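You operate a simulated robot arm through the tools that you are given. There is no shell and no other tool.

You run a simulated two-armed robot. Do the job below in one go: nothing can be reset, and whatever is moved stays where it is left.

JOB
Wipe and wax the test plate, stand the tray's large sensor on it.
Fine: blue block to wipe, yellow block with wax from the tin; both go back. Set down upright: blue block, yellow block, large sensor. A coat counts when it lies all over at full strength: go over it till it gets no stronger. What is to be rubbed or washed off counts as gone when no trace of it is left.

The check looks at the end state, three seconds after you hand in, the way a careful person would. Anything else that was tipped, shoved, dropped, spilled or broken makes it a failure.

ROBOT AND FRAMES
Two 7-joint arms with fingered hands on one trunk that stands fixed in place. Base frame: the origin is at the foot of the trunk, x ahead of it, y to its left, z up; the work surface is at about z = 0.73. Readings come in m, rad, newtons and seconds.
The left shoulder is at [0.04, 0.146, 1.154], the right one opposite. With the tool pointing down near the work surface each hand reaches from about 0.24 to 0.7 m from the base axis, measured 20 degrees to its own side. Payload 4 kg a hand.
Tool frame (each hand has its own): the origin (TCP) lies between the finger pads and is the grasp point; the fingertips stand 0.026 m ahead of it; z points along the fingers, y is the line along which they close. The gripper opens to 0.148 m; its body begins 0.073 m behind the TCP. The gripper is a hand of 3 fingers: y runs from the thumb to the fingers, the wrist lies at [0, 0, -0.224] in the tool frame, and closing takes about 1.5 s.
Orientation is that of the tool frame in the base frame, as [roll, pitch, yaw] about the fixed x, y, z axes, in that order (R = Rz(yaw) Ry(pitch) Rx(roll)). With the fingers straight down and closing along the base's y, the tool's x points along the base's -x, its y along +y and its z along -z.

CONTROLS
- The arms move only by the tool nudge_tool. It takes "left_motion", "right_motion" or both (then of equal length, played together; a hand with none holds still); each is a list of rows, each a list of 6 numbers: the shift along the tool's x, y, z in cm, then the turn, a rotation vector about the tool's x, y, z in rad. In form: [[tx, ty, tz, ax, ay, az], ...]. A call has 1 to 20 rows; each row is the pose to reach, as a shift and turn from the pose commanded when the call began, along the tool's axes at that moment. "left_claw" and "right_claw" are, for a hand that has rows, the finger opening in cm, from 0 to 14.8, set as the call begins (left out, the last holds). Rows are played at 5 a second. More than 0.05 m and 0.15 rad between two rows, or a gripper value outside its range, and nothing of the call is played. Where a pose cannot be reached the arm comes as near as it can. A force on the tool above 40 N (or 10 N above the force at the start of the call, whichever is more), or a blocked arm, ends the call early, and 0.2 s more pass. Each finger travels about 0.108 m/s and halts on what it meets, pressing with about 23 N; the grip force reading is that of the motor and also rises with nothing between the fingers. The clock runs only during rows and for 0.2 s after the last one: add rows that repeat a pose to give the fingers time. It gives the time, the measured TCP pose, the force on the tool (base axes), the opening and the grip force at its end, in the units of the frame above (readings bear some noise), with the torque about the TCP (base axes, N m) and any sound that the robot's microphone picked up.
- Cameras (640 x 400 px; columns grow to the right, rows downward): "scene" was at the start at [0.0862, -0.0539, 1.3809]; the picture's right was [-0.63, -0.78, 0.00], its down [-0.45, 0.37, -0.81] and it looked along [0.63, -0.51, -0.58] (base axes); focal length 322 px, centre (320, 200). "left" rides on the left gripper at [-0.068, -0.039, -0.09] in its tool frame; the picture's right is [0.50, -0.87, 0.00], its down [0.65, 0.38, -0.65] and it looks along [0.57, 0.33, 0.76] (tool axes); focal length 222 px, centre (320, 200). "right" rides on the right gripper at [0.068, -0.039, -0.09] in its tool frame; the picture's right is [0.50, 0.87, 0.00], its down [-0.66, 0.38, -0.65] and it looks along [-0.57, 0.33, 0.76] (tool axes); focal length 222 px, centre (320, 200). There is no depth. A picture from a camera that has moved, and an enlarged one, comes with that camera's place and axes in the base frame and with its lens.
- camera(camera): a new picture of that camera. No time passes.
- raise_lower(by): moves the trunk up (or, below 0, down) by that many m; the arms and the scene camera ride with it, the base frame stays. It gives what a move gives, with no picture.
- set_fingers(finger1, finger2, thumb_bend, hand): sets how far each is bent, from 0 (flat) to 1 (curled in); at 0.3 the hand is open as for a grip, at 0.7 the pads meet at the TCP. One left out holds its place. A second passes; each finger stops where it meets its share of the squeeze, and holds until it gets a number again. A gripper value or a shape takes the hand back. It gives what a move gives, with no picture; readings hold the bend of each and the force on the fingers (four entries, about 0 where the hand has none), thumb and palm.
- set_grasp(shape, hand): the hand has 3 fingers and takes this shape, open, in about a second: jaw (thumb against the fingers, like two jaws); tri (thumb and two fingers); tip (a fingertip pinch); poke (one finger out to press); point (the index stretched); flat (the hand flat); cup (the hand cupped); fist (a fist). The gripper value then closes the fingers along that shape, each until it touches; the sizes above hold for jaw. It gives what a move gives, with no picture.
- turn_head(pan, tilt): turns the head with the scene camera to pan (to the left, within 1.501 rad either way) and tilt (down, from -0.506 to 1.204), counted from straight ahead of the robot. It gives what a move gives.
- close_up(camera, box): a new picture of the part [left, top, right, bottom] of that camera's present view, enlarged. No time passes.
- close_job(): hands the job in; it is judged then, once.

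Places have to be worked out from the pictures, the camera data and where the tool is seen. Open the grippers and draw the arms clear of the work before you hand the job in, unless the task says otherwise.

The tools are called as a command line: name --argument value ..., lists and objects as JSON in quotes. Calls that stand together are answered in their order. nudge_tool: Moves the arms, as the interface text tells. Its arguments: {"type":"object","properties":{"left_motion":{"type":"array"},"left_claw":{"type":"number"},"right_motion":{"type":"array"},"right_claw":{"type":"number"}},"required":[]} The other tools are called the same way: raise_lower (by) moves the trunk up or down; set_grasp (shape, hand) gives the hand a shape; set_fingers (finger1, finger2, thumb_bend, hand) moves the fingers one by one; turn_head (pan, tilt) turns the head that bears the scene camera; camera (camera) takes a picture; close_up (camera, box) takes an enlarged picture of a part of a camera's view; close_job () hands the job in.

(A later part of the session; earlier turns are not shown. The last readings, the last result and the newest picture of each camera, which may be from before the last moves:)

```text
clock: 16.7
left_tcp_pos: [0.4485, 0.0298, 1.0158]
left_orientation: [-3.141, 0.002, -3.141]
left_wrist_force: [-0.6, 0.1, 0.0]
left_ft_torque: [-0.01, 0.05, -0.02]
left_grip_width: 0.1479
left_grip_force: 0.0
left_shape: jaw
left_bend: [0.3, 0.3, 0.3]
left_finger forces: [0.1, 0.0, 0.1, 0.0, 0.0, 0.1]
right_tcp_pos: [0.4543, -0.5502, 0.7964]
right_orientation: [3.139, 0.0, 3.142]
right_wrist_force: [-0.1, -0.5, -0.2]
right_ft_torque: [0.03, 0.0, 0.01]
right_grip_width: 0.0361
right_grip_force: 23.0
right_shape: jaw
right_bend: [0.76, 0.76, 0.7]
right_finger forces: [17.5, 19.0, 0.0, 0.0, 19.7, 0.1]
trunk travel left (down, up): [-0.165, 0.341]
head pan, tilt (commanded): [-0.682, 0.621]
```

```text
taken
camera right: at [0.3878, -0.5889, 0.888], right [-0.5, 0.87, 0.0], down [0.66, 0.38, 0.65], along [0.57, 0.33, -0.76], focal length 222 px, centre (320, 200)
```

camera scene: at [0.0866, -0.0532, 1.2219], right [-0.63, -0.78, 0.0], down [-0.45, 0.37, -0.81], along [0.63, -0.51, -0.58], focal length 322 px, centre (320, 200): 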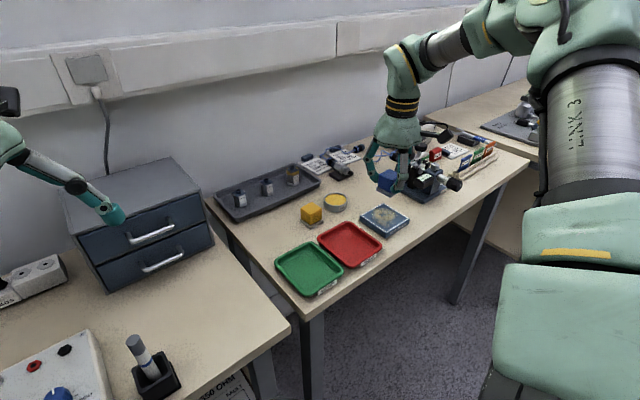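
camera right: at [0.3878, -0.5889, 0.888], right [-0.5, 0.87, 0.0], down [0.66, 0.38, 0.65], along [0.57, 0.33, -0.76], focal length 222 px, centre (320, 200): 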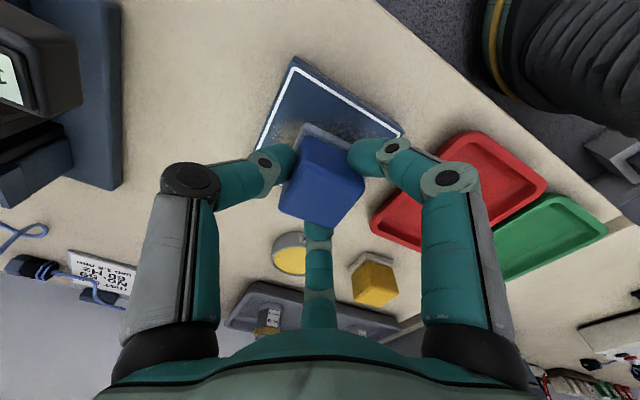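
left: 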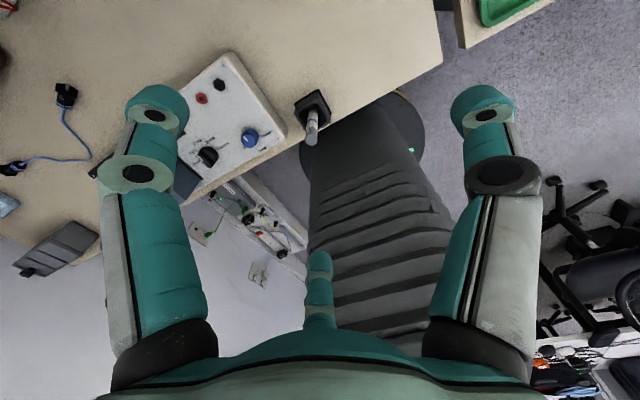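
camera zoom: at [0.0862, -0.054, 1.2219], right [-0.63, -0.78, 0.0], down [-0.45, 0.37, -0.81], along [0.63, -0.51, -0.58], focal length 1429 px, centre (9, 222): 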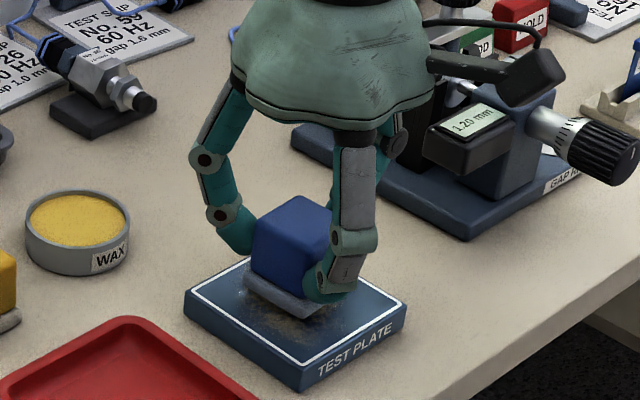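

Still about 6 mm above. I step down gently and read the contact force.

nudge_tool --right_motion '[[0, 0, 0.2, 0, 0, 0], [0, 0, 0.4, 0, 0, 0], [0, 0, 0.5, 0, 0, 0], [0, 0, 0.5, 0, 0, 0]]'

```text
clock: 17.7
left_tcp_pos: [0.4484, 0.0295, 1.016]
left_orientation: [-3.14, -0.001, -3.139]
left_wrist_force: [-0.1, -0.4, 0.3]
left_ft_torque: [0.03, -0.01, 0.03]
left_grip_width: 0.148
left_grip_force: 0.1
left_shape: jaw
left_bend: [0.3, 0.3, 0.3]
left_finger forces: [0.0, 0.0, 0.0, 0.0, 0.1, 0.1]
right_tcp_pos: [0.4548, -0.55, 0.7911]
right_orientation: [3.141, 0.001, -3.139]
right_wrist_force: [0.2, 0.4, 0.0]
right_ft_torque: [-0.03, -0.03, 0.0]
right_grip_width: 0.036
right_grip_force: 22.6
right_shape: jaw
right_bend: [0.76, 0.76, 0.7]
right_finger forces: [17.5, 18.9, 0.1, 0.0, 19.7, 0.0]
trunk travel left (down, up): [-0.165, 0.341]
head pan, tilt (commanded): [-0.682, 0.621]
```

No contact yet at 0.791; I go down another 1.5 mm.

nudge_tool --right_motion '[[0, 0, 0.05, 0, 0, 0], [0, 0, 0.1, 0, 0, 0], [0, 0, 0.15, 0, 0, 0], [0, 0, 0.15, 0, 0, 0]]'

```text
clock: 18.7
left_tcp_pos: [0.4487, 0.0312, 1.0162]
left_orientation: [3.142, 0.001, -3.139]
left_wrist_force: [0.5, 0.2, -0.5]
left_ft_torque: [0.02, -0.05, 0.0]
left_grip_width: 0.1476
left_grip_force: 0.0
left_shape: jaw
left_bend: [0.3, 0.3, 0.3]
left_finger forces: [0.0, 0.0, 0.0, 0.1, 0.1, 0.0]
right_tcp_pos: [0.4555, -0.5485, 0.7903]
right_orientation: [3.141, -0.001, 3.141]
right_wrist_force: [0.0, -0.5, 0.6]
right_ft_torque: [0.02, 0.01, 0.01]
right_grip_width: 0.0359
right_grip_force: 22.7
right_shape: jaw
right_bend: [0.76, 0.76, 0.7]
right_finger forces: [17.5, 19.0, 0.1, 0.0, 19.7, 0.0]
trunk travel left (down, up): [-0.165, 0.341]
head pan, tilt (commanded): [-0.682, 0.621]
```

Force is still within noise; I go another 2 mm in small steps.

nudge_tool --right_motion '[[0, 0, 0.05, 0, 0, 0], [0, 0, 0.1, 0, 0, 0], [0, 0, 0.15, 0, 0, 0], [0, 0, 0.15, 0, 0, 0]]'

close_up --camera "scene" --box '[365, 180, 415, 240]'

```text
clock: 19.7
left_tcp_pos: [0.4479, 0.0294, 1.0166]
left_orientation: [3.141, 0.001, -3.139]
left_wrist_force: [0.3, 0.3, 0.3]
left_ft_torque: [0.02, 0.03, -0.01]
left_grip_width: 0.1477
left_grip_force: 0.1
left_shape: jaw
left_bend: [0.3, 0.3, 0.3]
left_finger forces: [0.1, 0.0, 0.0, 0.0, 0.0, 0.0]
right_tcp_pos: [0.4552, -0.5508, 0.7896]
right_orientation: [-3.141, 0.0, -3.141]
right_wrist_force: [-0.7, 0.1, 1.7]
right_ft_torque: [0.01, -0.01, 0.01]
right_grip_width: 0.0362
right_grip_force: 22.3
right_shape: jaw
right_bend: [0.76, 0.76, 0.7]
right_finger forces: [17.7, 19.1, 0.0, 0.0, 20.0, 0.0]
trunk travel left (down, up): [-0.165, 0.341]
head pan, tilt (commanded): [-0.682, 0.621]
```

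```text
6.67 times, centred on (390, 210) of scene
camera zoom: at [0.086, -0.0538, 1.222], right [-0.63, -0.78, 0.0], down [-0.45, 0.37, -0.81], along [0.63, -0.51, -0.58], focal length 2144 px, centre (-147, 133)
```

zoom: 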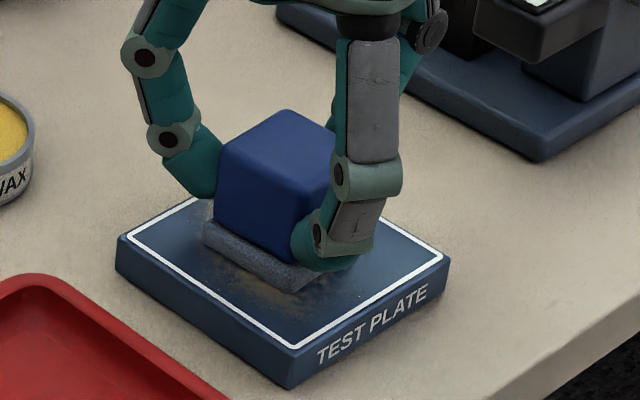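

A first contact force (1.7 N) appears. I press 1 mm more to see the stiffness.

nudge_tool --right_motion '[[0, 0, 0.05, 0, 0, 0], [0, 0, 0.1, 0, 0, 0], [0, 0, 0.1, 0, 0, 0]]'

```text
clock: 20.5
left_tcp_pos: [0.4482, 0.0302, 1.017]
left_orientation: [3.14, 0.0, 3.141]
left_wrist_force: [0.4, -1.0, -0.3]
left_ft_torque: [-0.03, 0.01, -0.01]
left_grip_width: 0.1479
left_grip_force: 0.0
left_shape: jaw
left_bend: [0.3, 0.3, 0.3]
left_finger forces: [0.1, 0.0, 0.0, 0.0, 0.0, 0.0]
right_tcp_pos: [0.4556, -0.5497, 0.7904]
right_orientation: [3.141, 0.003, 3.141]
right_wrist_force: [0.3, -1.5, 5.1]
right_ft_torque: [0.0, -0.01, 0.03]
right_grip_width: 0.0361
right_grip_force: 22.9
right_shape: jaw
right_bend: [0.77, 0.77, 0.7]
right_finger forces: [18.0, 19.6, 0.0, 0.0, 21.4, 0.0]
trunk travel left (down, up): [-0.165, 0.341]
head pan, tilt (commanded): [-0.682, 0.621]
```

Stiffness is about 4 N/mm, so 5 N is a good wiping pressure. I do a test stroke along y through the centre and watch whether the plate stays put.

nudge_tool --right_motion '[[0.26, 0, 0, 0, 0, 0], [0.26, 1.1, 0, 0, 0, 0], [0.26, 2.2, 0, 0, 0, 0], [0.26, 1.1, 0, 0, 0, 0], [0.26, 0, 0, 0, 0, 0], [0.26, -1.1, 0, 0, 0, 0], [0.26, -2.2, 0, 0, 0, 0], [0.26, -1.1, 0, 0, 0, 0], [0.26, 0, 0, 0, 0, 0]]'

close_up --camera "scene" --box '[365, 180, 415, 240]'

camera --camera "right"

```text
clock: 22.5
left_tcp_pos: [0.4478, 0.0306, 1.0158]
left_orientation: [3.14, 0.001, -3.142]
left_wrist_force: [0.6, 0.3, -0.9]
left_ft_torque: [0.02, 0.0, 0.0]
left_grip_width: 0.1479
left_grip_force: 0.1
left_shape: jaw
left_bend: [0.3, 0.3, 0.3]
left_finger forces: [0.0, 0.0, 0.0, 0.1, 0.0, 0.0]
right_tcp_pos: [0.4515, -0.5485, 0.7904]
right_orientation: [3.141, 0.0, -3.141]
right_wrist_force: [-0.3, -1.7, 7.6]
right_ft_torque: [0.01, 0.0, 0.03]
right_grip_width: 0.0361
right_grip_force: 23.5
right_shape: jaw
right_bend: [0.77, 0.77, 0.7]
right_finger forces: [18.4, 20.1, 0.0, 0.0, 22.6, 0.0]
trunk travel left (down, up): [-0.165, 0.341]
head pan, tilt (commanded): [-0.682, 0.621]
```

```text
6.67 times, centred on (390, 210) of scene
camera zoom: at [0.0856, -0.0533, 1.222], right [-0.63, -0.78, 0.0], down [-0.45, 0.37, -0.81], along [0.63, -0.51, -0.58], focal length 2144 px, centre (-147, 133)
```

zoom: 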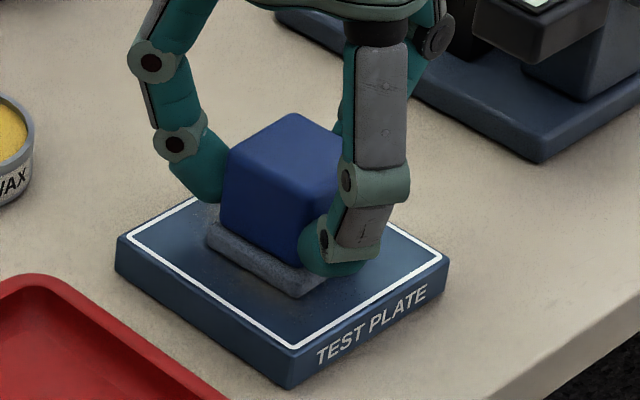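

```text
taken
camera right: at [0.3848, -0.589, 0.8806], right [-0.5, 0.87, 0.0], down [0.65, 0.38, 0.65], along [0.57, 0.33, -0.76], focal length 222 px, centre (320, 200)
```

right: 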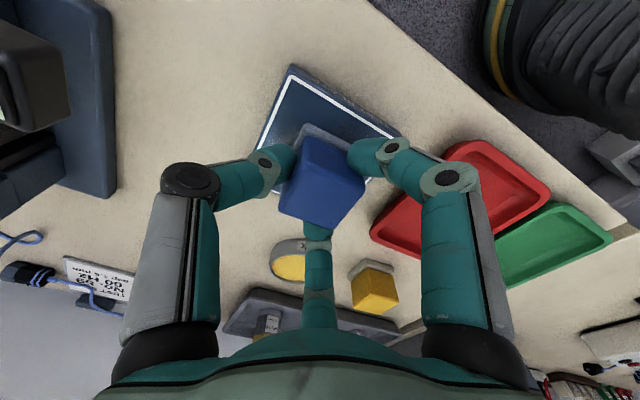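

The plate did not move and the dirt along the stroke is gone. I now wipe the whole area in a raster.

nudge_tool --right_motion '[[-1.1, -1.1, 0, 0, 0, 0], [-2.2, -2.2, 0, 0, 0, 0], [-2.2, -0.7, 0, 0, 0, 0], [-2.2, 0.7, 0, 0, 0, 0], [-2.2, 2.2, 0, 0, 0, 0], [-1.1, 2.2, 0, 0, 0, 0], [-1.1, 0.7, 0, 0, 0, 0], [-1.1, -0.7, 0, 0, 0, 0], [-1.1, -2.2, 0, 0, 0, 0], [0, -2.2, 0, 0, 0, 0], [0, -0.7, 0, 0, 0, 0], [0, 0.7, 0, 0, 0, 0], [0, 2.2, 0, 0, 0, 0], [1.1, 2.2, 0, 0, 0, 0], [1.1, 0, 0, 0, 0, 0], [1.1, -2.2, 0, 0, 0, 0], [2.2, -2.2, 0, 0, 0, 0], [2.2, -0.7, 0, 0, 0, 0], [2.2, 0.7, 0, 0, 0, 0], [2.2, 2.2, 0, 0, 0, 0]]'

close_up --camera "scene" --box '[365, 180, 415, 240]'

```text
clock: 26.7
left_tcp_pos: [0.4493, 0.0312, 1.0153]
left_orientation: [3.141, 0.0, 3.141]
left_wrist_force: [-0.5, 0.4, 0.5]
left_ft_torque: [0.02, 0.0, -0.02]
left_grip_width: 0.1474
left_grip_force: 0.0
left_shape: jaw
left_bend: [0.3, 0.3, 0.3]
left_finger forces: [0.1, 0.1, 0.0, 0.0, 0.0, 0.0]
right_tcp_pos: [0.4283, -0.5279, 0.7898]
right_orientation: [-3.141, 0.0, -3.141]
right_wrist_force: [-0.8, -1.2, 6.6]
right_ft_torque: [0.0, -0.01, -0.01]
right_grip_width: 0.0366
right_grip_force: 22.3
right_shape: jaw
right_bend: [0.77, 0.77, 0.69]
right_finger forces: [18.9, 20.1, 0.0, 0.0, 22.2, 0.1]
trunk travel left (down, up): [-0.165, 0.341]
head pan, tilt (commanded): [-0.682, 0.621]
```

```text
6.67 times, centred on (390, 210) of scene
camera zoom: at [0.0858, -0.0532, 1.222], right [-0.63, -0.78, 0.0], down [-0.45, 0.37, -0.81], along [0.63, -0.51, -0.58], focal length 2144 px, centre (-147, 133)
```

zoom: 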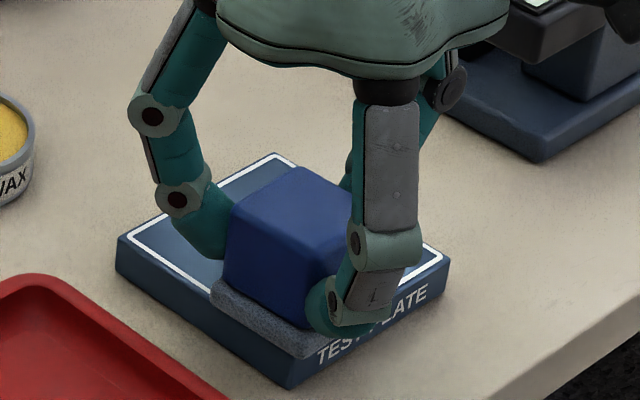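

The wipe proceeds with about 7 N and the plate unmoved. I go over it a second time with strokes in the other direction.

nudge_tool --right_motion '[[-1.5, 0, 0, 0, 0, 0], [-2.9, 0, 0, 0, 0, 0], [-4.4, 0, 0, 0, 0, 0], [-4.4, -1.1, 0, 0, 0, 0], [-2.2, -1.1, 0, 0, 0, 0], [0, -1.1, 0, 0, 0, 0], [0, -2.2, 0, 0, 0, 0], [-2.2, -2.2, 0, 0, 0, 0], [-4.4, -2.2, 0, 0, 0, 0], [-4.4, -3.3, 0, 0, 0, 0], [-2.2, -3.3, 0, 0, 0, 0], [0, -3.3, 0, 0, 0, 0], [0, -4.4, 0, 0, 0, 0], [-1.5, -4.4, 0, 0, 0, 0], [-2.9, -4.4, 0, 0, 0, 0], [-4.4, -4.4, 0, 0, 0, 0], [-4.4, -4.4, -1, 0, 0, 0], [-4.4, -4.4, -4, 0, 0, 0], [-2.2, 0, -8, 0, 0, 0], [-2.2, 0, -8, 0, 0, 0]]'

close_up --camera "scene" --box '[355, 190, 415, 240]'

camera --camera "scene"

```text
refused: row 19 steps farther than a row can; nothing moved
```

```text
8.00 times, centred on (385, 215) of scene
camera zoom: at [0.0858, -0.0532, 1.222], right [-0.63, -0.78, 0.0], down [-0.45, 0.37, -0.81], along [0.63, -0.51, -0.58], focal length 2572 px, centre (-200, 80)
```

zoom: 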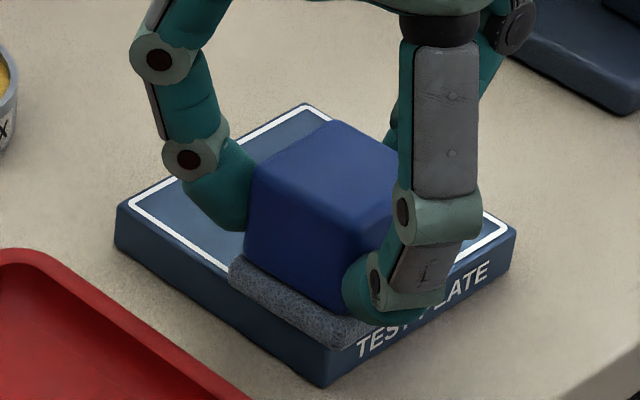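

```text
taken
camera scene: at [0.0858, -0.0532, 1.222], right [-0.63, -0.78, 0.0], down [-0.45, 0.37, -0.81], along [0.63, -0.51, -0.58], focal length 322 px, centre (320, 200)
```

scene: 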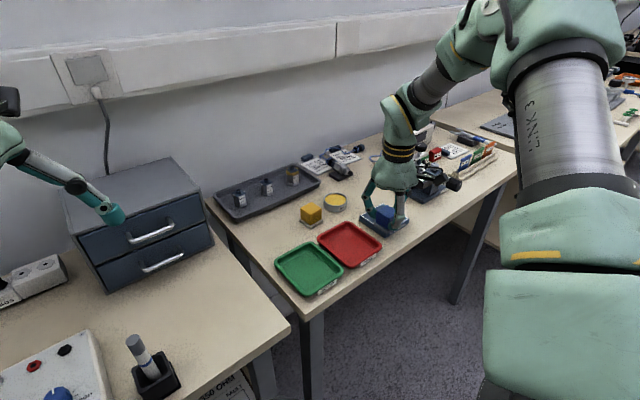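

The call was refused because one row stepped too far; nothing moved. I repeat the cross strokes with smaller final steps and lift off at the end.

nudge_tool --right_motion '[[-1.5, 0, 0, 0, 0, 0], [-2.9, 0, 0, 0, 0, 0], [-4.4, 0, 0, 0, 0, 0], [-4.4, -1.1, 0, 0, 0, 0], [-2.2, -1.1, 0, 0, 0, 0], [0, -1.1, 0, 0, 0, 0], [0, -2.2, 0, 0, 0, 0], [-2.2, -2.2, 0, 0, 0, 0], [-4.4, -2.2, 0, 0, 0, 0], [-4.4, -3.3, 0, 0, 0, 0], [-2.2, -3.3, 0, 0, 0, 0], [0, -3.3, 0, 0, 0, 0], [0, -4.4, 0, 0, 0, 0], [-1.5, -4.4, 0, 0, 0, 0], [-2.9, -4.4, 0, 0, 0, 0], [-4.4, -4.4, 0, 0, 0, 0], [-4.4, -4.4, -1, 0, 0, 0], [-4.4, -4.4, -4, 0, 0, 0], [-4.4, -4.4, -8, 0, 0, 0], [-4.4, -4.4, -8, 0, 0, 0]]'

close_up --camera "scene" --box '[355, 180, 415, 240]'

camera --camera "right"

```text
clock: 30.9
left_tcp_pos: [0.4483, 0.0301, 1.0161]
left_orientation: [-3.141, 0.0, -3.141]
left_wrist_force: [0.0, 0.8, -0.5]
left_ft_torque: [0.01, 0.0, 0.03]
left_grip_width: 0.1477
left_grip_force: 0.0
left_shape: jaw
left_bend: [0.3, 0.3, 0.3]
left_finger forces: [0.0, 0.0, 0.0, 0.0, 0.1, 0.0]
right_tcp_pos: [0.4749, -0.5721, 0.8714]
right_orientation: [3.139, -0.001, -3.141]
right_wrist_force: [0.1, -0.6, -0.6]
right_ft_torque: [-0.01, 0.02, 0.05]
right_grip_width: 0.0359
right_grip_force: 22.6
right_shape: jaw
right_bend: [0.77, 0.77, 0.69]
right_finger forces: [17.9, 19.7, 0.0, 0.0, 19.0, 0.0]
trunk travel left (down, up): [-0.165, 0.341]
head pan, tilt (commanded): [-0.682, 0.621]
```

```text
6.67 times, centred on (385, 210) of scene
camera zoom: at [0.0866, -0.0544, 1.2218], right [-0.63, -0.78, 0.0], down [-0.45, 0.37, -0.81], along [0.63, -0.51, -0.58], focal length 2144 px, centre (-113, 133)
```

zoom: 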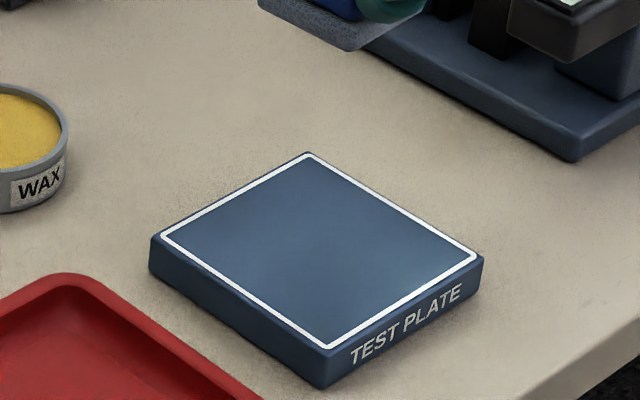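

```text
taken
camera right: at [0.4083, -0.6115, 0.9608], right [-0.5, 0.87, 0.0], down [0.66, 0.38, 0.65], along [0.57, 0.33, -0.76], focal length 222 px, centre (320, 200)
```

right: 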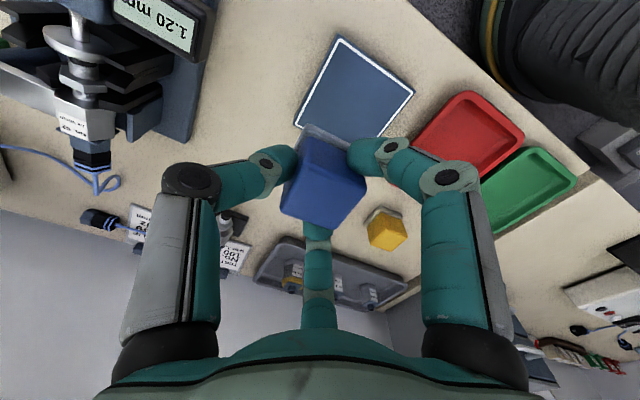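

The plate looks clean. I zoom in as far as useful to check for traces.

close_up --camera "scene" --box '[366, 200, 408, 236]'

close_up --camera "right" --box '[290, 30, 420, 140]'

```text
11.11 times, centred on (387, 218) of scene
camera zoom: at [0.0866, -0.0544, 1.2218], right [-0.63, -0.78, 0.0], down [-0.45, 0.37, -0.81], along [0.63, -0.51, -0.58], focal length 3573 px, centre (-424, 0)
```

zoom: 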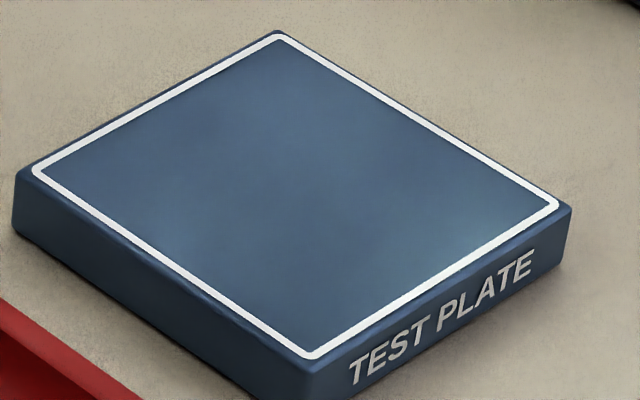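

```text
3.64 times, centred on (355, 85) of right
camera zoom: at [0.4083, -0.6115, 0.9608], right [-0.5, 0.87, 0.0], down [0.66, 0.38, 0.65], along [0.57, 0.33, -0.76], focal length 808 px, centre (193, 618)
```

zoom: 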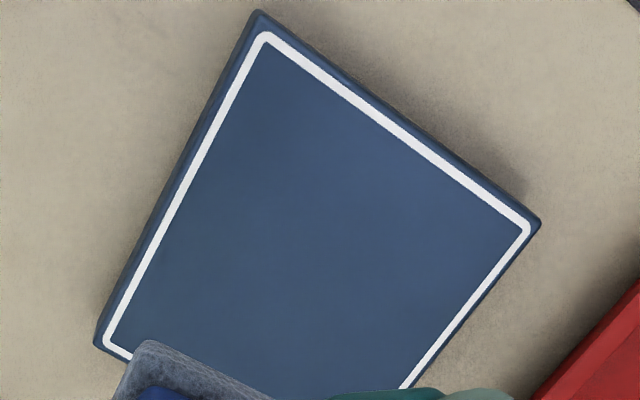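

The plate is spotless. Now I carry the blue block back to above its original place at (0.5633, −0.3248).

nudge_tool --right_motion '[[-1.5, 4, 0, 0, 0, 0], [-3, 8, 0, 0, 0, 0], [-4.5, 12, 0, 0, 0, 0], [-6, 16, 0, 0, 0, 0], [-7.5, 20, 0, 0, 0, 0], [-8.95, 24.75, 0, 0, 0, 0], [-8.95, 24.75, 0, 0, 0, 0], [-8.95, 24.75, 0, 0, 0, 0]]'

camera --camera "right"

close_up --camera "scene" --box '[220, 140, 360, 260]'

```text
clock: 32.7
left_tcp_pos: [0.4488, 0.0307, 1.0153]
left_orientation: [3.142, 0.0, 3.141]
left_wrist_force: [0.1, -0.6, 0.1]
left_ft_torque: [0.02, 0.03, 0.02]
left_grip_width: 0.1478
left_grip_force: 0.0
left_shape: jaw
left_bend: [0.3, 0.3, 0.3]
left_finger forces: [0.0, 0.0, 0.0, 0.0, 0.1, 0.0]
right_tcp_pos: [0.5637, -0.3237, 0.8684]
right_orientation: [3.141, 0.001, -3.141]
right_wrist_force: [0.1, -0.1, -1.3]
right_ft_torque: [-0.01, 0.0, -0.02]
right_grip_width: 0.0356
right_grip_force: 22.9
right_shape: jaw
right_bend: [0.77, 0.77, 0.69]
right_finger forces: [17.9, 19.3, 0.1, 0.0, 18.9, 0.1]
trunk travel left (down, up): [-0.165, 0.341]
head pan, tilt (commanded): [-0.682, 0.621]
```

```text
taken
camera right: at [0.4973, -0.3622, 0.9596], right [-0.5, 0.87, 0.0], down [0.66, 0.38, 0.65], along [0.57, 0.33, -0.76], focal length 222 px, centre (320, 200)
```

right: 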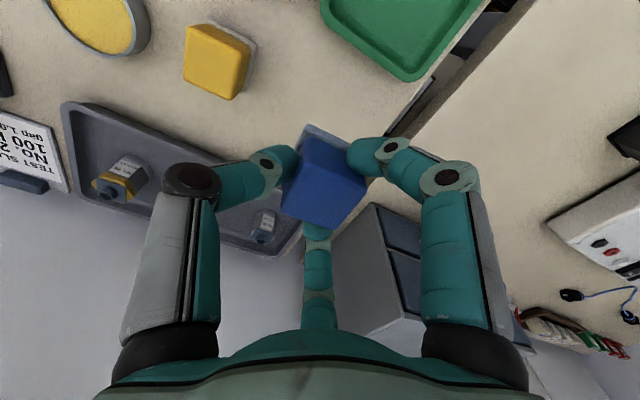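

```text
3.33 times, centred on (290, 200) of scene
camera zoom: at [0.0865, -0.0536, 1.2219], right [-0.63, -0.78, 0.0], down [-0.45, 0.37, -0.81], along [0.63, -0.51, -0.58], focal length 1072 px, centre (420, 200)
```

zoom: 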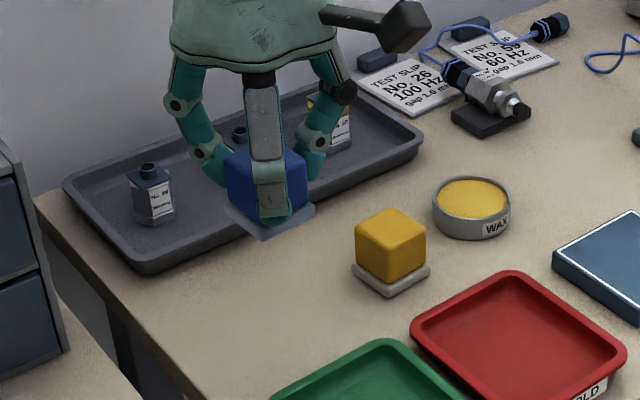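

It is back above its place. I lower it: fast to 4 mm above, then gently to contact.

nudge_tool --right_motion '[[0, 0, 3, 0, 0, 0], [0, 0, 6, 0, 0, 0], [0, 0, 8, 0, 0, 0], [0, 0, 9, 0, 0, 0], [0, 0, 9.1, 0, 0, 0], [0, 0, 9.2, 0, 0, 0], [0, 0, 9.2, 0, 0, 0]]'

close_up --camera "scene" --box '[240, 180, 330, 260]'

```text
clock: 34.3
left_tcp_pos: [0.4468, 0.0305, 1.0156]
left_orientation: [3.141, 0.0, -3.14]
left_wrist_force: [0.3, 0.3, -0.6]
left_ft_torque: [-0.03, 0.03, -0.04]
left_grip_width: 0.1481
left_grip_force: 0.0
left_shape: jaw
left_bend: [0.3, 0.3, 0.3]
left_finger forces: [0.0, 0.1, 0.0, 0.0, 0.0, 0.1]
right_tcp_pos: [0.5639, -0.3235, 0.7764]
right_orientation: [3.141, 0.0, -3.14]
right_wrist_force: [0.5, -0.2, -0.7]
right_ft_torque: [-0.04, 0.0, 0.01]
right_grip_width: 0.0355
right_grip_force: 22.6
right_shape: jaw
right_bend: [0.77, 0.77, 0.69]
right_finger forces: [17.7, 19.2, 0.0, 0.1, 18.5, 0.0]
trunk travel left (down, up): [-0.165, 0.341]
head pan, tilt (commanded): [-0.682, 0.621]
```

```text
5.00 times, centred on (285, 220) of scene
camera zoom: at [0.0862, -0.0538, 1.2219], right [-0.63, -0.78, 0.0], down [-0.45, 0.37, -0.81], along [0.63, -0.51, -0.58], focal length 1608 px, centre (495, 100)
```

zoom: 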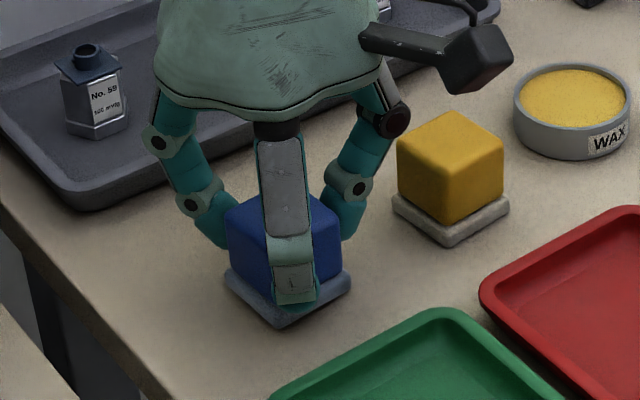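

Position matches the original footprint. I ease down in half-millimetre steps to contact.

nudge_tool --right_motion '[[0, 0, 0.05, 0, 0, 0], [0, 0, 0.1, 0, 0, 0], [0, 0, 0.15, 0, 0, 0], [0, 0, 0.15, 0, 0, 0]]'

```text
clock: 35.3
left_tcp_pos: [0.449, 0.0296, 1.0162]
left_orientation: [-3.141, -0.001, -3.141]
left_wrist_force: [0.0, -0.4, 0.5]
left_ft_torque: [-0.01, -0.02, -0.01]
left_grip_width: 0.1479
left_grip_force: 0.1
left_shape: jaw
left_bend: [0.3, 0.3, 0.3]
left_finger forces: [0.0, 0.0, 0.0, 0.0, 0.0, 0.0]
right_tcp_pos: [0.5648, -0.3245, 0.7742]
right_orientation: [3.141, 0.0, 3.141]
right_wrist_force: [-0.3, -0.4, -1.3]
right_ft_torque: [-0.01, -0.02, 0.0]
right_grip_width: 0.0355
right_grip_force: 23.2
right_shape: jaw
right_bend: [0.77, 0.77, 0.69]
right_finger forces: [17.8, 19.3, 0.0, 0.1, 18.6, 0.0]
trunk travel left (down, up): [-0.165, 0.341]
head pan, tilt (commanded): [-0.682, 0.621]
```

Not in contact yet; I go down another 1.5 mm.

nudge_tool --right_motion '[[0, 0, 0.05, 0, 0, 0], [0, 0, 0.1, 0, 0, 0], [0, 0, 0.15, 0, 0, 0], [0, 0, 0.15, 0, 0, 0]]'

```text
clock: 36.3
left_tcp_pos: [0.4484, 0.0302, 1.015]
left_orientation: [3.142, 0.0, -3.14]
left_wrist_force: [-0.1, 0.4, 0.0]
left_ft_torque: [0.0, -0.03, -0.02]
left_grip_width: 0.1478
left_grip_force: 0.1
left_shape: jaw
left_bend: [0.3, 0.3, 0.3]
left_finger forces: [0.0, 0.0, 0.1, 0.0, 0.0, 0.0]
right_tcp_pos: [0.5634, -0.324, 0.7741]
right_orientation: [3.141, 0.001, 3.141]
right_wrist_force: [0.6, 1.4, -0.3]
right_ft_torque: [0.04, 0.04, -0.01]
right_grip_width: 0.0357
right_grip_force: 22.7
right_shape: jaw
right_bend: [0.77, 0.77, 0.69]
right_finger forces: [17.9, 19.3, 0.1, 0.0, 18.6, 0.0]
trunk travel left (down, up): [-0.165, 0.341]
head pan, tilt (commanded): [-0.682, 0.621]
```

Still no clear vertical force; one more millimetre.

nudge_tool --right_motion '[[0, 0, 0.05, 0, 0, 0], [0, 0, 0.1, 0, 0, 0], [0, 0, 0.1, 0, 0, 0]]'

close_up --camera "scene" --box '[260, 210, 310, 250]'

```text
clock: 37.1
left_tcp_pos: [0.448, 0.0304, 1.0155]
left_orientation: [3.141, 0.0, 3.141]
left_wrist_force: [0.0, -0.1, -0.3]
left_ft_torque: [0.0, -0.02, -0.01]
left_grip_width: 0.148
left_grip_force: 0.0
left_shape: jaw
left_bend: [0.3, 0.3, 0.3]
left_finger forces: [0.0, 0.0, 0.1, 0.1, 0.1, 0.0]
right_tcp_pos: [0.5644, -0.3251, 0.7717]
right_orientation: [3.141, 0.0, 3.141]
right_wrist_force: [-0.7, -0.9, 0.7]
right_ft_torque: [0.01, -0.06, 0.01]
right_grip_width: 0.0356
right_grip_force: 23.0
right_shape: jaw
right_bend: [0.77, 0.77, 0.69]
right_finger forces: [17.9, 19.4, 0.0, 0.1, 18.9, 0.0]
trunk travel left (down, up): [-0.165, 0.341]
head pan, tilt (commanded): [-0.682, 0.621]
```

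```text
10.00 times, centred on (285, 230) of scene
camera zoom: at [0.0861, -0.0538, 1.2219], right [-0.63, -0.78, 0.0], down [-0.45, 0.37, -0.81], along [0.63, -0.51, -0.58], focal length 3215 px, centre (670, -100)
```

zoom: 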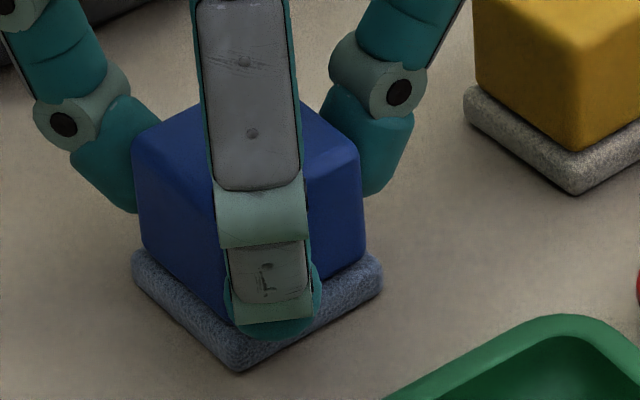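

Contact is starting (finger loads rising). I press half a millimetre more, then open the hand to 7 cm.

nudge_tool --right_motion '[[0, 0, 0.05, 0, 0, 0], [0, 0, 0.07, 0, 0, 0]]'

nudge_tool --right_motion '[[0, 0, 0, 0, 0, 0], [0, 0, 0, 0, 0, 0], [0, 0, 0, 0, 0, 0], [0, 0, 0, 0, 0, 0]]' --right_claw 7

close_up --camera "scene" --box '[240, 180, 330, 260]'

camera --camera "right"

```text
clock: 37.7
left_tcp_pos: [0.4481, 0.0296, 1.0155]
left_orientation: [3.141, 0.0, 3.141]
left_wrist_force: [0.0, 1.4, -0.2]
left_ft_torque: [0.01, -0.01, 0.02]
left_grip_width: 0.1479
left_grip_force: 0.0
left_shape: jaw
left_bend: [0.3, 0.3, 0.3]
left_finger forces: [0.1, 0.1, 0.0, 0.1, 0.1, 0.0]
right_tcp_pos: [0.5633, -0.3238, 0.7733]
right_orientation: [3.141, -0.001, -3.141]
right_wrist_force: [0.5, -0.8, 2.1]
right_ft_torque: [0.02, -0.02, -0.02]
right_grip_width: 0.0355
right_grip_force: 23.0
right_shape: jaw
right_bend: [0.77, 0.77, 0.69]
right_finger forces: [18.0, 19.5, 0.0, 0.1, 19.2, 0.0]
trunk travel left (down, up): [-0.165, 0.341]
head pan, tilt (commanded): [-0.682, 0.621]
```

```text
clock: 38.7
left_tcp_pos: [0.4482, 0.0286, 1.0152]
left_orientation: [3.141, 0.001, -3.14]
left_wrist_force: [0.4, -0.4, -0.1]
left_ft_torque: [0.03, -0.01, 0.0]
left_grip_width: 0.1477
left_grip_force: 0.0
left_shape: jaw
left_bend: [0.3, 0.3, 0.3]
left_finger forces: [0.2, 0.0, 0.0, 0.1, 0.0, 0.0]
right_tcp_pos: [0.5643, -0.3245, 0.7726]
right_orientation: [-3.141, 0.0, 3.141]
right_wrist_force: [0.1, 0.2, 0.1]
right_ft_torque: [0.03, 0.02, -0.02]
right_grip_width: 0.0698
right_grip_force: 0.0
right_shape: jaw
right_bend: [0.38, 0.38, 0.7]
right_finger forces: [0.0, 0.0, 0.1, 0.2, 0.0, 0.1]
trunk travel left (down, up): [-0.165, 0.341]
head pan, tilt (commanded): [-0.682, 0.621]
```

```text
5.00 times, centred on (285, 220) of scene
camera zoom: at [0.0862, -0.0539, 1.2219], right [-0.63, -0.78, 0.0], down [-0.45, 0.37, -0.81], along [0.63, -0.51, -0.58], focal length 1608 px, centre (495, 100)
```

zoom: 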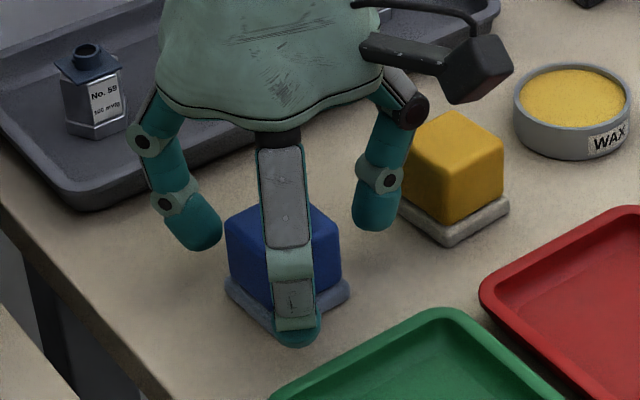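

```text
taken
camera right: at [0.4966, -0.3633, 0.8633], right [-0.5, 0.87, 0.0], down [0.66, 0.38, 0.65], along [0.57, 0.33, -0.76], focal length 222 px, centre (320, 200)
```

right: 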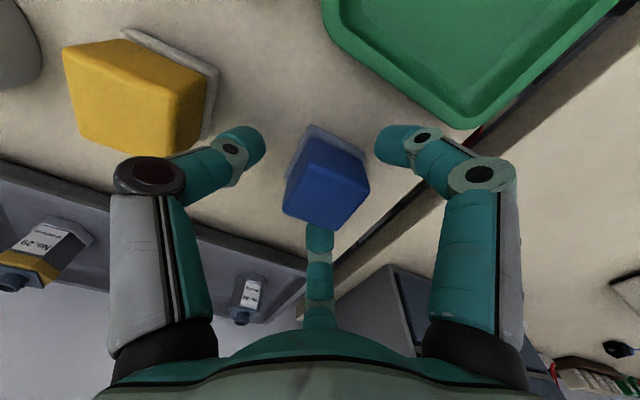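

The blue block stands upright in its place. I rise straight up and then move above the yellow block at (0.5634, −0.4145), with a 6 cm opening.

nudge_tool --right_motion '[[0, 0, -2, 0, 0, 0], [0, 0, -5, 0, 0, 0], [0, 0, -8, 0, 0, 0], [0, 0, -10.5, 0, 0, 0], [0, -3, -10.5, 0, 0, 0], [0, -6, -10.5, 0, 0, 0], [0, -9.0, -10.5, 0, 0, 0], [0, -9.0, -10.5, 0, 0, 0], [0, -9.0, -10.5, 0, 0, 0]]'

camera --camera "right"

close_up --camera "scene" --box '[240, 140, 380, 260]'

```text
clock: 40.7
left_tcp_pos: [0.4484, 0.0313, 1.014]
left_orientation: [-3.141, 0.001, -3.14]
left_wrist_force: [-0.2, -0.3, -0.5]
left_ft_torque: [-0.02, -0.03, -0.01]
left_grip_width: 0.1478
left_grip_force: 0.1
left_shape: jaw
left_bend: [0.3, 0.3, 0.3]
left_finger forces: [0.0, 0.0, 0.0, 0.0, 0.0, 0.0]
right_tcp_pos: [0.5644, -0.4146, 0.8776]
right_orientation: [-3.14, 0.0, -3.141]
right_wrist_force: [-0.1, 0.1, -0.1]
right_ft_torque: [0.01, 0.01, 0.02]
right_grip_width: 0.0696
right_grip_force: 0.0
right_shape: jaw
right_bend: [0.38, 0.38, 0.7]
right_finger forces: [0.0, 0.1, 0.0, 0.0, 0.0, 0.0]
trunk travel left (down, up): [-0.165, 0.341]
head pan, tilt (commanded): [-0.682, 0.621]
```

```text
taken
camera right: at [0.4961, -0.453, 0.968], right [-0.5, 0.87, 0.0], down [0.65, 0.38, 0.65], along [0.57, 0.33, -0.76], focal length 222 px, centre (320, 200)
```

right: 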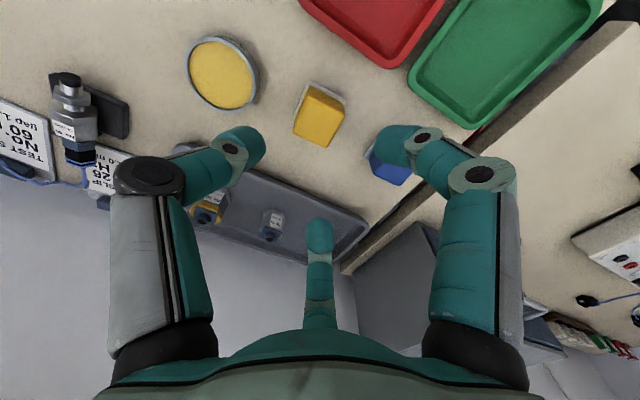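

```text
3.33 times, centred on (310, 200) of scene
camera zoom: at [0.0862, -0.054, 1.2219], right [-0.63, -0.78, 0.0], down [-0.45, 0.37, -0.81], along [0.63, -0.51, -0.58], focal length 1072 px, centre (353, 200)
```

zoom: 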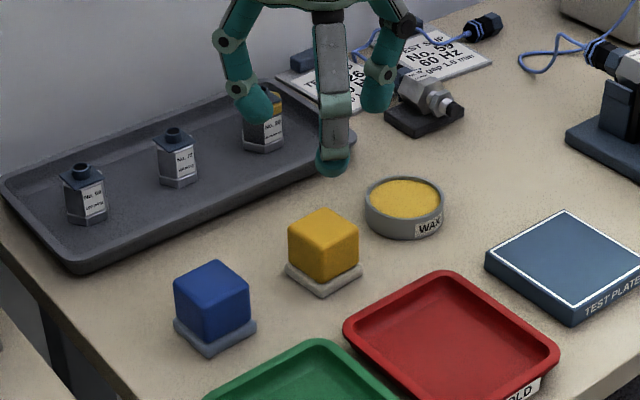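

The blue block is in its original spot and the yellow one is centred under the hand. I descend to TCP z≈0.774 with a 6 cm opening.

nudge_tool --right_motion '[[0, 0, 0, 0, 0, 0], [0, 0, 0, 0, 0, 0], [0, 0, 3, 0, 0, 0], [0, 0, 6, 0, 0, 0], [0, 0, 8.5, 0, 0, 0], [0, 0, 10.35, 0, 0, 0], [0, 0, 10.35, 0, 0, 0]]' --right_claw 6

camera --camera "right"

close_up --camera "scene" --box '[270, 160, 370, 250]'

```text
clock: 42.3
left_tcp_pos: [0.4485, 0.0306, 1.0168]
left_orientation: [-3.14, -0.001, -3.141]
left_wrist_force: [0.3, -0.3, -0.7]
left_ft_torque: [-0.01, 0.0, 0.02]
left_grip_width: 0.1478
left_grip_force: 0.1
left_shape: jaw
left_bend: [0.3, 0.3, 0.3]
left_finger forces: [0.0, 0.0, 0.0, 0.1, 0.0, 0.0]
right_tcp_pos: [0.5632, -0.4141, 0.7737]
right_orientation: [3.14, 0.0, -3.141]
right_wrist_force: [-0.4, 0.3, -0.3]
right_ft_torque: [0.01, 0.02, 0.0]
right_grip_width: 0.0603
right_grip_force: 0.0
right_shape: jaw
right_bend: [0.77, 0.77, 0.7]
right_finger forces: [0.0, 0.0, 0.0, 0.0, 0.0, 0.1]
trunk travel left (down, up): [-0.165, 0.341]
head pan, tilt (commanded): [-0.682, 0.621]
```

```text
taken
camera right: at [0.4962, -0.4535, 0.865], right [-0.5, 0.87, 0.0], down [0.66, 0.38, 0.65], along [0.57, 0.33, -0.76], focal length 222 px, centre (320, 200)
```

right: 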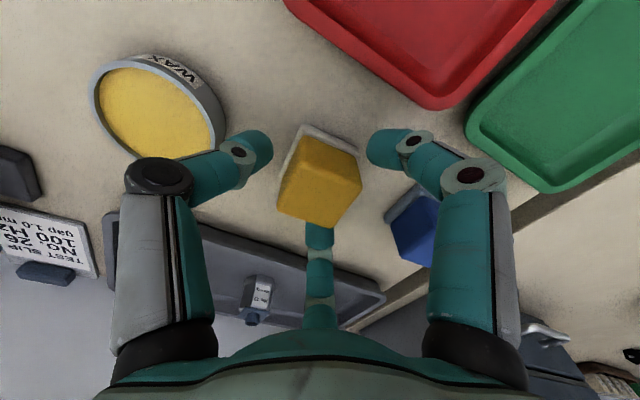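

```text
4.44 times, centred on (320, 205) of scene
camera zoom: at [0.086, -0.0537, 1.222], right [-0.63, -0.78, 0.0], down [-0.45, 0.37, -0.81], along [0.63, -0.51, -0.58], focal length 1429 px, centre (320, 178)
```

zoom: 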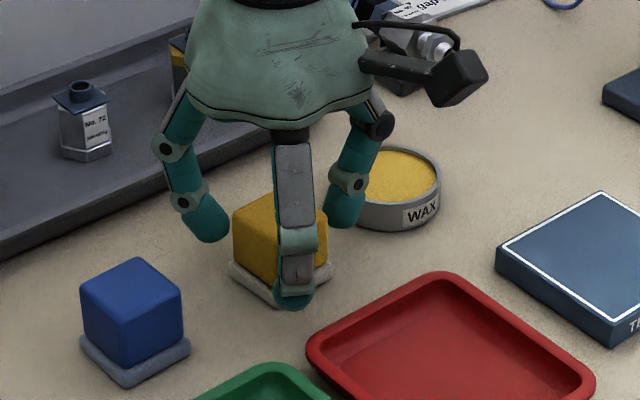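

The digits surround the yellow block and the thumb clears the tin. I close the hand.

nudge_tool --right_motion '[[0, 0, 0, 0, 0, 0], [0, 0, 0, 0, 0, 0], [0, 0, 0, 0, 0, 0], [0, 0, 0, 0, 0, 0], [0, 0, 0, 0, 0, 0], [0, 0, 0, 0, 0, 0], [0, 0, 0, 0, 0, 0]]' --right_claw 0

nudge_tool --right_motion '[[0, 0, -1, 0, 0, 0], [0, 0, -3, 0, 0, 0], [0, 0, -5, 0, 0, 0], [0, 0, -5, 0, 0, 0]]'

camera --camera "right"

close_up --camera "scene" --box '[270, 140, 370, 240]'

```text
clock: 43.9
left_tcp_pos: [0.4478, 0.0293, 1.0151]
left_orientation: [-3.141, 0.0, -3.14]
left_wrist_force: [0.0, -0.2, -0.1]
left_ft_torque: [0.03, -0.02, 0.01]
left_grip_width: 0.148
left_grip_force: 0.0
left_shape: jaw
left_bend: [0.3, 0.3, 0.3]
left_finger forces: [0.0, 0.0, 0.1, 0.0, 0.0, 0.0]
right_tcp_pos: [0.5636, -0.4142, 0.775]
right_orientation: [-3.14, 0.0, -3.141]
right_wrist_force: [0.9, 0.1, 0.1]
right_ft_torque: [0.0, 0.0, 0.02]
right_grip_width: 0.0361
right_grip_force: 22.8
right_shape: jaw
right_bend: [0.77, 0.76, 0.7]
right_finger forces: [17.4, 18.7, 0.1, 0.0, 20.0, 0.0]
trunk travel left (down, up): [-0.165, 0.341]
head pan, tilt (commanded): [-0.682, 0.621]
```

```text
clock: 44.9
left_tcp_pos: [0.4483, 0.0305, 1.0153]
left_orientation: [3.141, 0.0, -3.139]
left_wrist_force: [0.4, 0.2, -0.6]
left_ft_torque: [-0.01, -0.01, -0.01]
left_grip_width: 0.1481
left_grip_force: 0.0
left_shape: jaw
left_bend: [0.3, 0.3, 0.3]
left_finger forces: [0.0, 0.0, 0.1, 0.0, 0.0, 0.1]
right_tcp_pos: [0.5621, -0.4144, 0.8234]
right_orientation: [3.14, 0.001, 3.141]
right_wrist_force: [-0.5, 0.3, 0.7]
right_ft_torque: [0.03, -0.01, 0.01]
right_grip_width: 0.0357
right_grip_force: 23.2
right_shape: jaw
right_bend: [0.77, 0.76, 0.7]
right_finger forces: [17.4, 18.9, 0.0, 0.1, 19.9, 0.1]
trunk travel left (down, up): [-0.165, 0.341]
head pan, tilt (commanded): [-0.682, 0.621]
```

```text
taken
camera right: at [0.4964, -0.4533, 0.9147], right [-0.5, 0.87, 0.0], down [0.66, 0.38, 0.65], along [0.57, 0.33, -0.76], focal length 222 px, centre (320, 200)
```

right: 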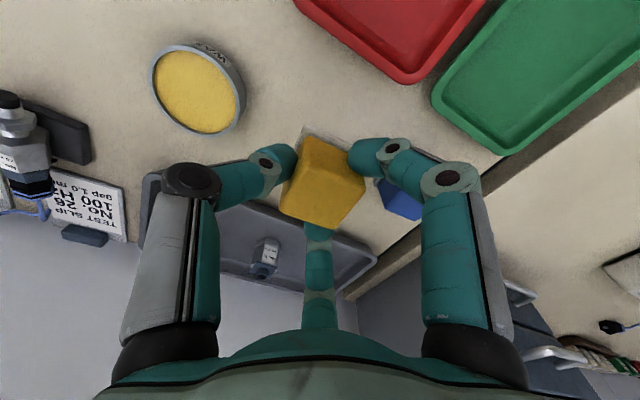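

```text
4.00 times, centred on (320, 190) of scene
camera zoom: at [0.0865, -0.054, 1.2219], right [-0.63, -0.78, 0.0], down [-0.45, 0.37, -0.81], along [0.63, -0.51, -0.58], focal length 1286 px, centre (320, 240)
```

zoom: 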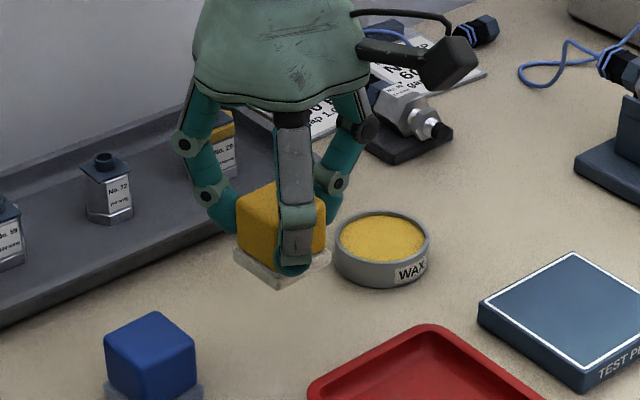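

The yellow block is held. I move it above the tin (estimated centre (0.578, −0.505)) with about 3 cm clearance and check the alignment in both cameras.

nudge_tool --right_motion '[[0, -2, -1, 0, 0, 0], [-0.5, -4, -1, 0, 0, 0], [-1, -6.5, -1, 0, 0, 0], [-1.5, -9.05, -1, 0, 0, 0], [-1.5, -9.05, -1, 0, 0, 0], [-1.5, -9.05, -1, 0, 0, 0]]'

close_up --camera "right" --box '[260, 60, 380, 240]'

close_up --camera "scene" --box '[310, 160, 380, 220]'

```text
clock: 46.3
left_tcp_pos: [0.4482, 0.0306, 1.0154]
left_orientation: [3.141, -0.001, -3.14]
left_wrist_force: [-0.6, 0.3, -0.2]
left_ft_torque: [0.0, -0.03, -0.02]
left_grip_width: 0.1479
left_grip_force: 0.0
left_shape: jaw
left_bend: [0.3, 0.3, 0.3]
left_finger forces: [0.0, 0.0, 0.0, 0.0, 0.0, 0.0]
right_tcp_pos: [0.5789, -0.5051, 0.8332]
right_orientation: [3.14, 0.0, -3.141]
right_wrist_force: [-0.4, 0.3, -0.1]
right_ft_torque: [0.04, 0.0, -0.03]
right_grip_width: 0.0357
right_grip_force: 22.9
right_shape: jaw
right_bend: [0.77, 0.76, 0.7]
right_finger forces: [17.6, 18.8, 0.1, 0.0, 20.0, 0.0]
trunk travel left (down, up): [-0.165, 0.341]
head pan, tilt (commanded): [-0.682, 0.621]
```

```text
2.22 times, centred on (320, 150) of right
camera zoom: at [0.5121, -0.5436, 0.9245], right [-0.5, 0.87, 0.0], down [0.66, 0.38, 0.65], along [0.57, 0.33, -0.76], focal length 494 px, centre (320, 311)
```

zoom: 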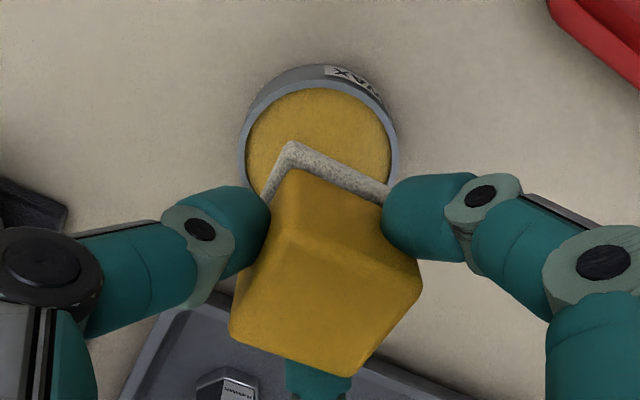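

```text
6.67 times, centred on (345, 190) of scene
camera zoom: at [0.0864, -0.0541, 1.2219], right [-0.63, -0.78, 0.0], down [-0.45, 0.37, -0.81], along [0.63, -0.51, -0.58], focal length 2144 px, centre (153, 267)
```

zoom: 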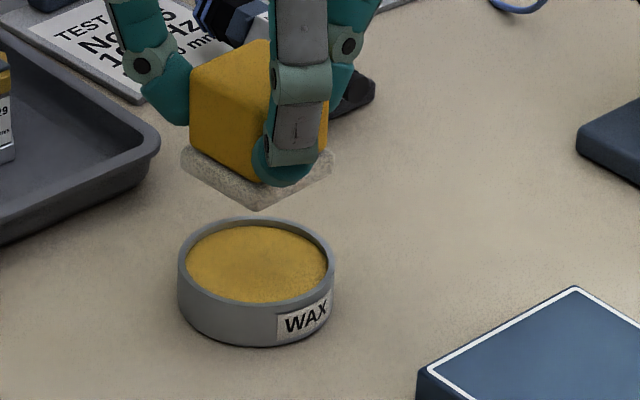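

Horizontally in the scene view pad and tin line up well; the depth direction is less certain. I lower until the pad is a few millimetres above the rim to compare directly.

nudge_tool --right_motion '[[0, 0, 1.5, 0, 0, 0], [0, 0, 3, 0, 0, 0], [0, 0, 3.6, 0, 0, 0], [0, 0, 3.6, 0, 0, 0]]'

close_up --camera "right" --box '[270, 90, 370, 190]'

close_up --camera "scene" --box '[325, 170, 365, 210]'

```text
clock: 47.3
left_tcp_pos: [0.4484, 0.0303, 1.0159]
left_orientation: [-3.14, 0.001, -3.139]
left_wrist_force: [-0.1, -0.5, -0.2]
left_ft_torque: [-0.01, 0.02, 0.0]
left_grip_width: 0.1482
left_grip_force: 0.0
left_shape: jaw
left_bend: [0.3, 0.3, 0.3]
left_finger forces: [0.1, 0.0, 0.0, 0.0, 0.1, 0.0]
right_tcp_pos: [0.5778, -0.5052, 0.797]
right_orientation: [-3.141, 0.0, 3.14]
right_wrist_force: [-0.3, 0.5, -0.5]
right_ft_torque: [-0.01, -0.03, 0.02]
right_grip_width: 0.0356
right_grip_force: 22.9
right_shape: jaw
right_bend: [0.77, 0.76, 0.7]
right_finger forces: [17.6, 18.9, 0.1, 0.0, 19.9, 0.0]
trunk travel left (down, up): [-0.165, 0.341]
head pan, tilt (commanded): [-0.682, 0.621]
```

```text
4.00 times, centred on (320, 140) of right
camera zoom: at [0.5113, -0.5438, 0.8885], right [-0.5, 0.87, 0.0], down [0.66, 0.38, 0.65], along [0.57, 0.33, -0.76], focal length 888 px, centre (320, 440)
```

zoom: 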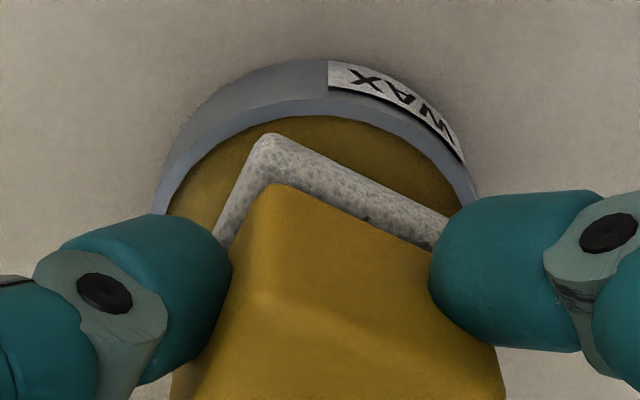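

```text
10.00 times, centred on (345, 190) of scene
camera zoom: at [0.0863, -0.0539, 1.2219], right [-0.63, -0.78, 0.0], down [-0.45, 0.37, -0.81], along [0.63, -0.51, -0.58], focal length 3215 px, centre (70, 300)
```

zoom: 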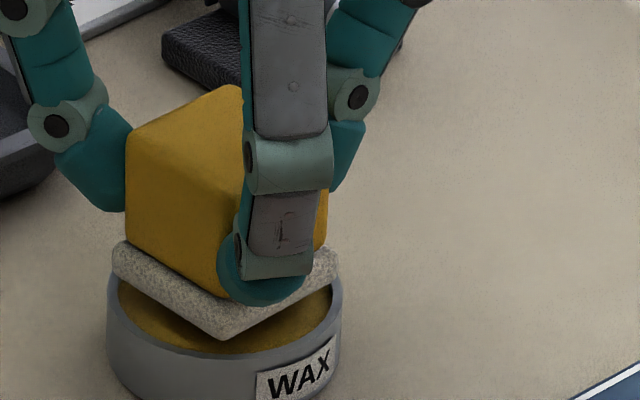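

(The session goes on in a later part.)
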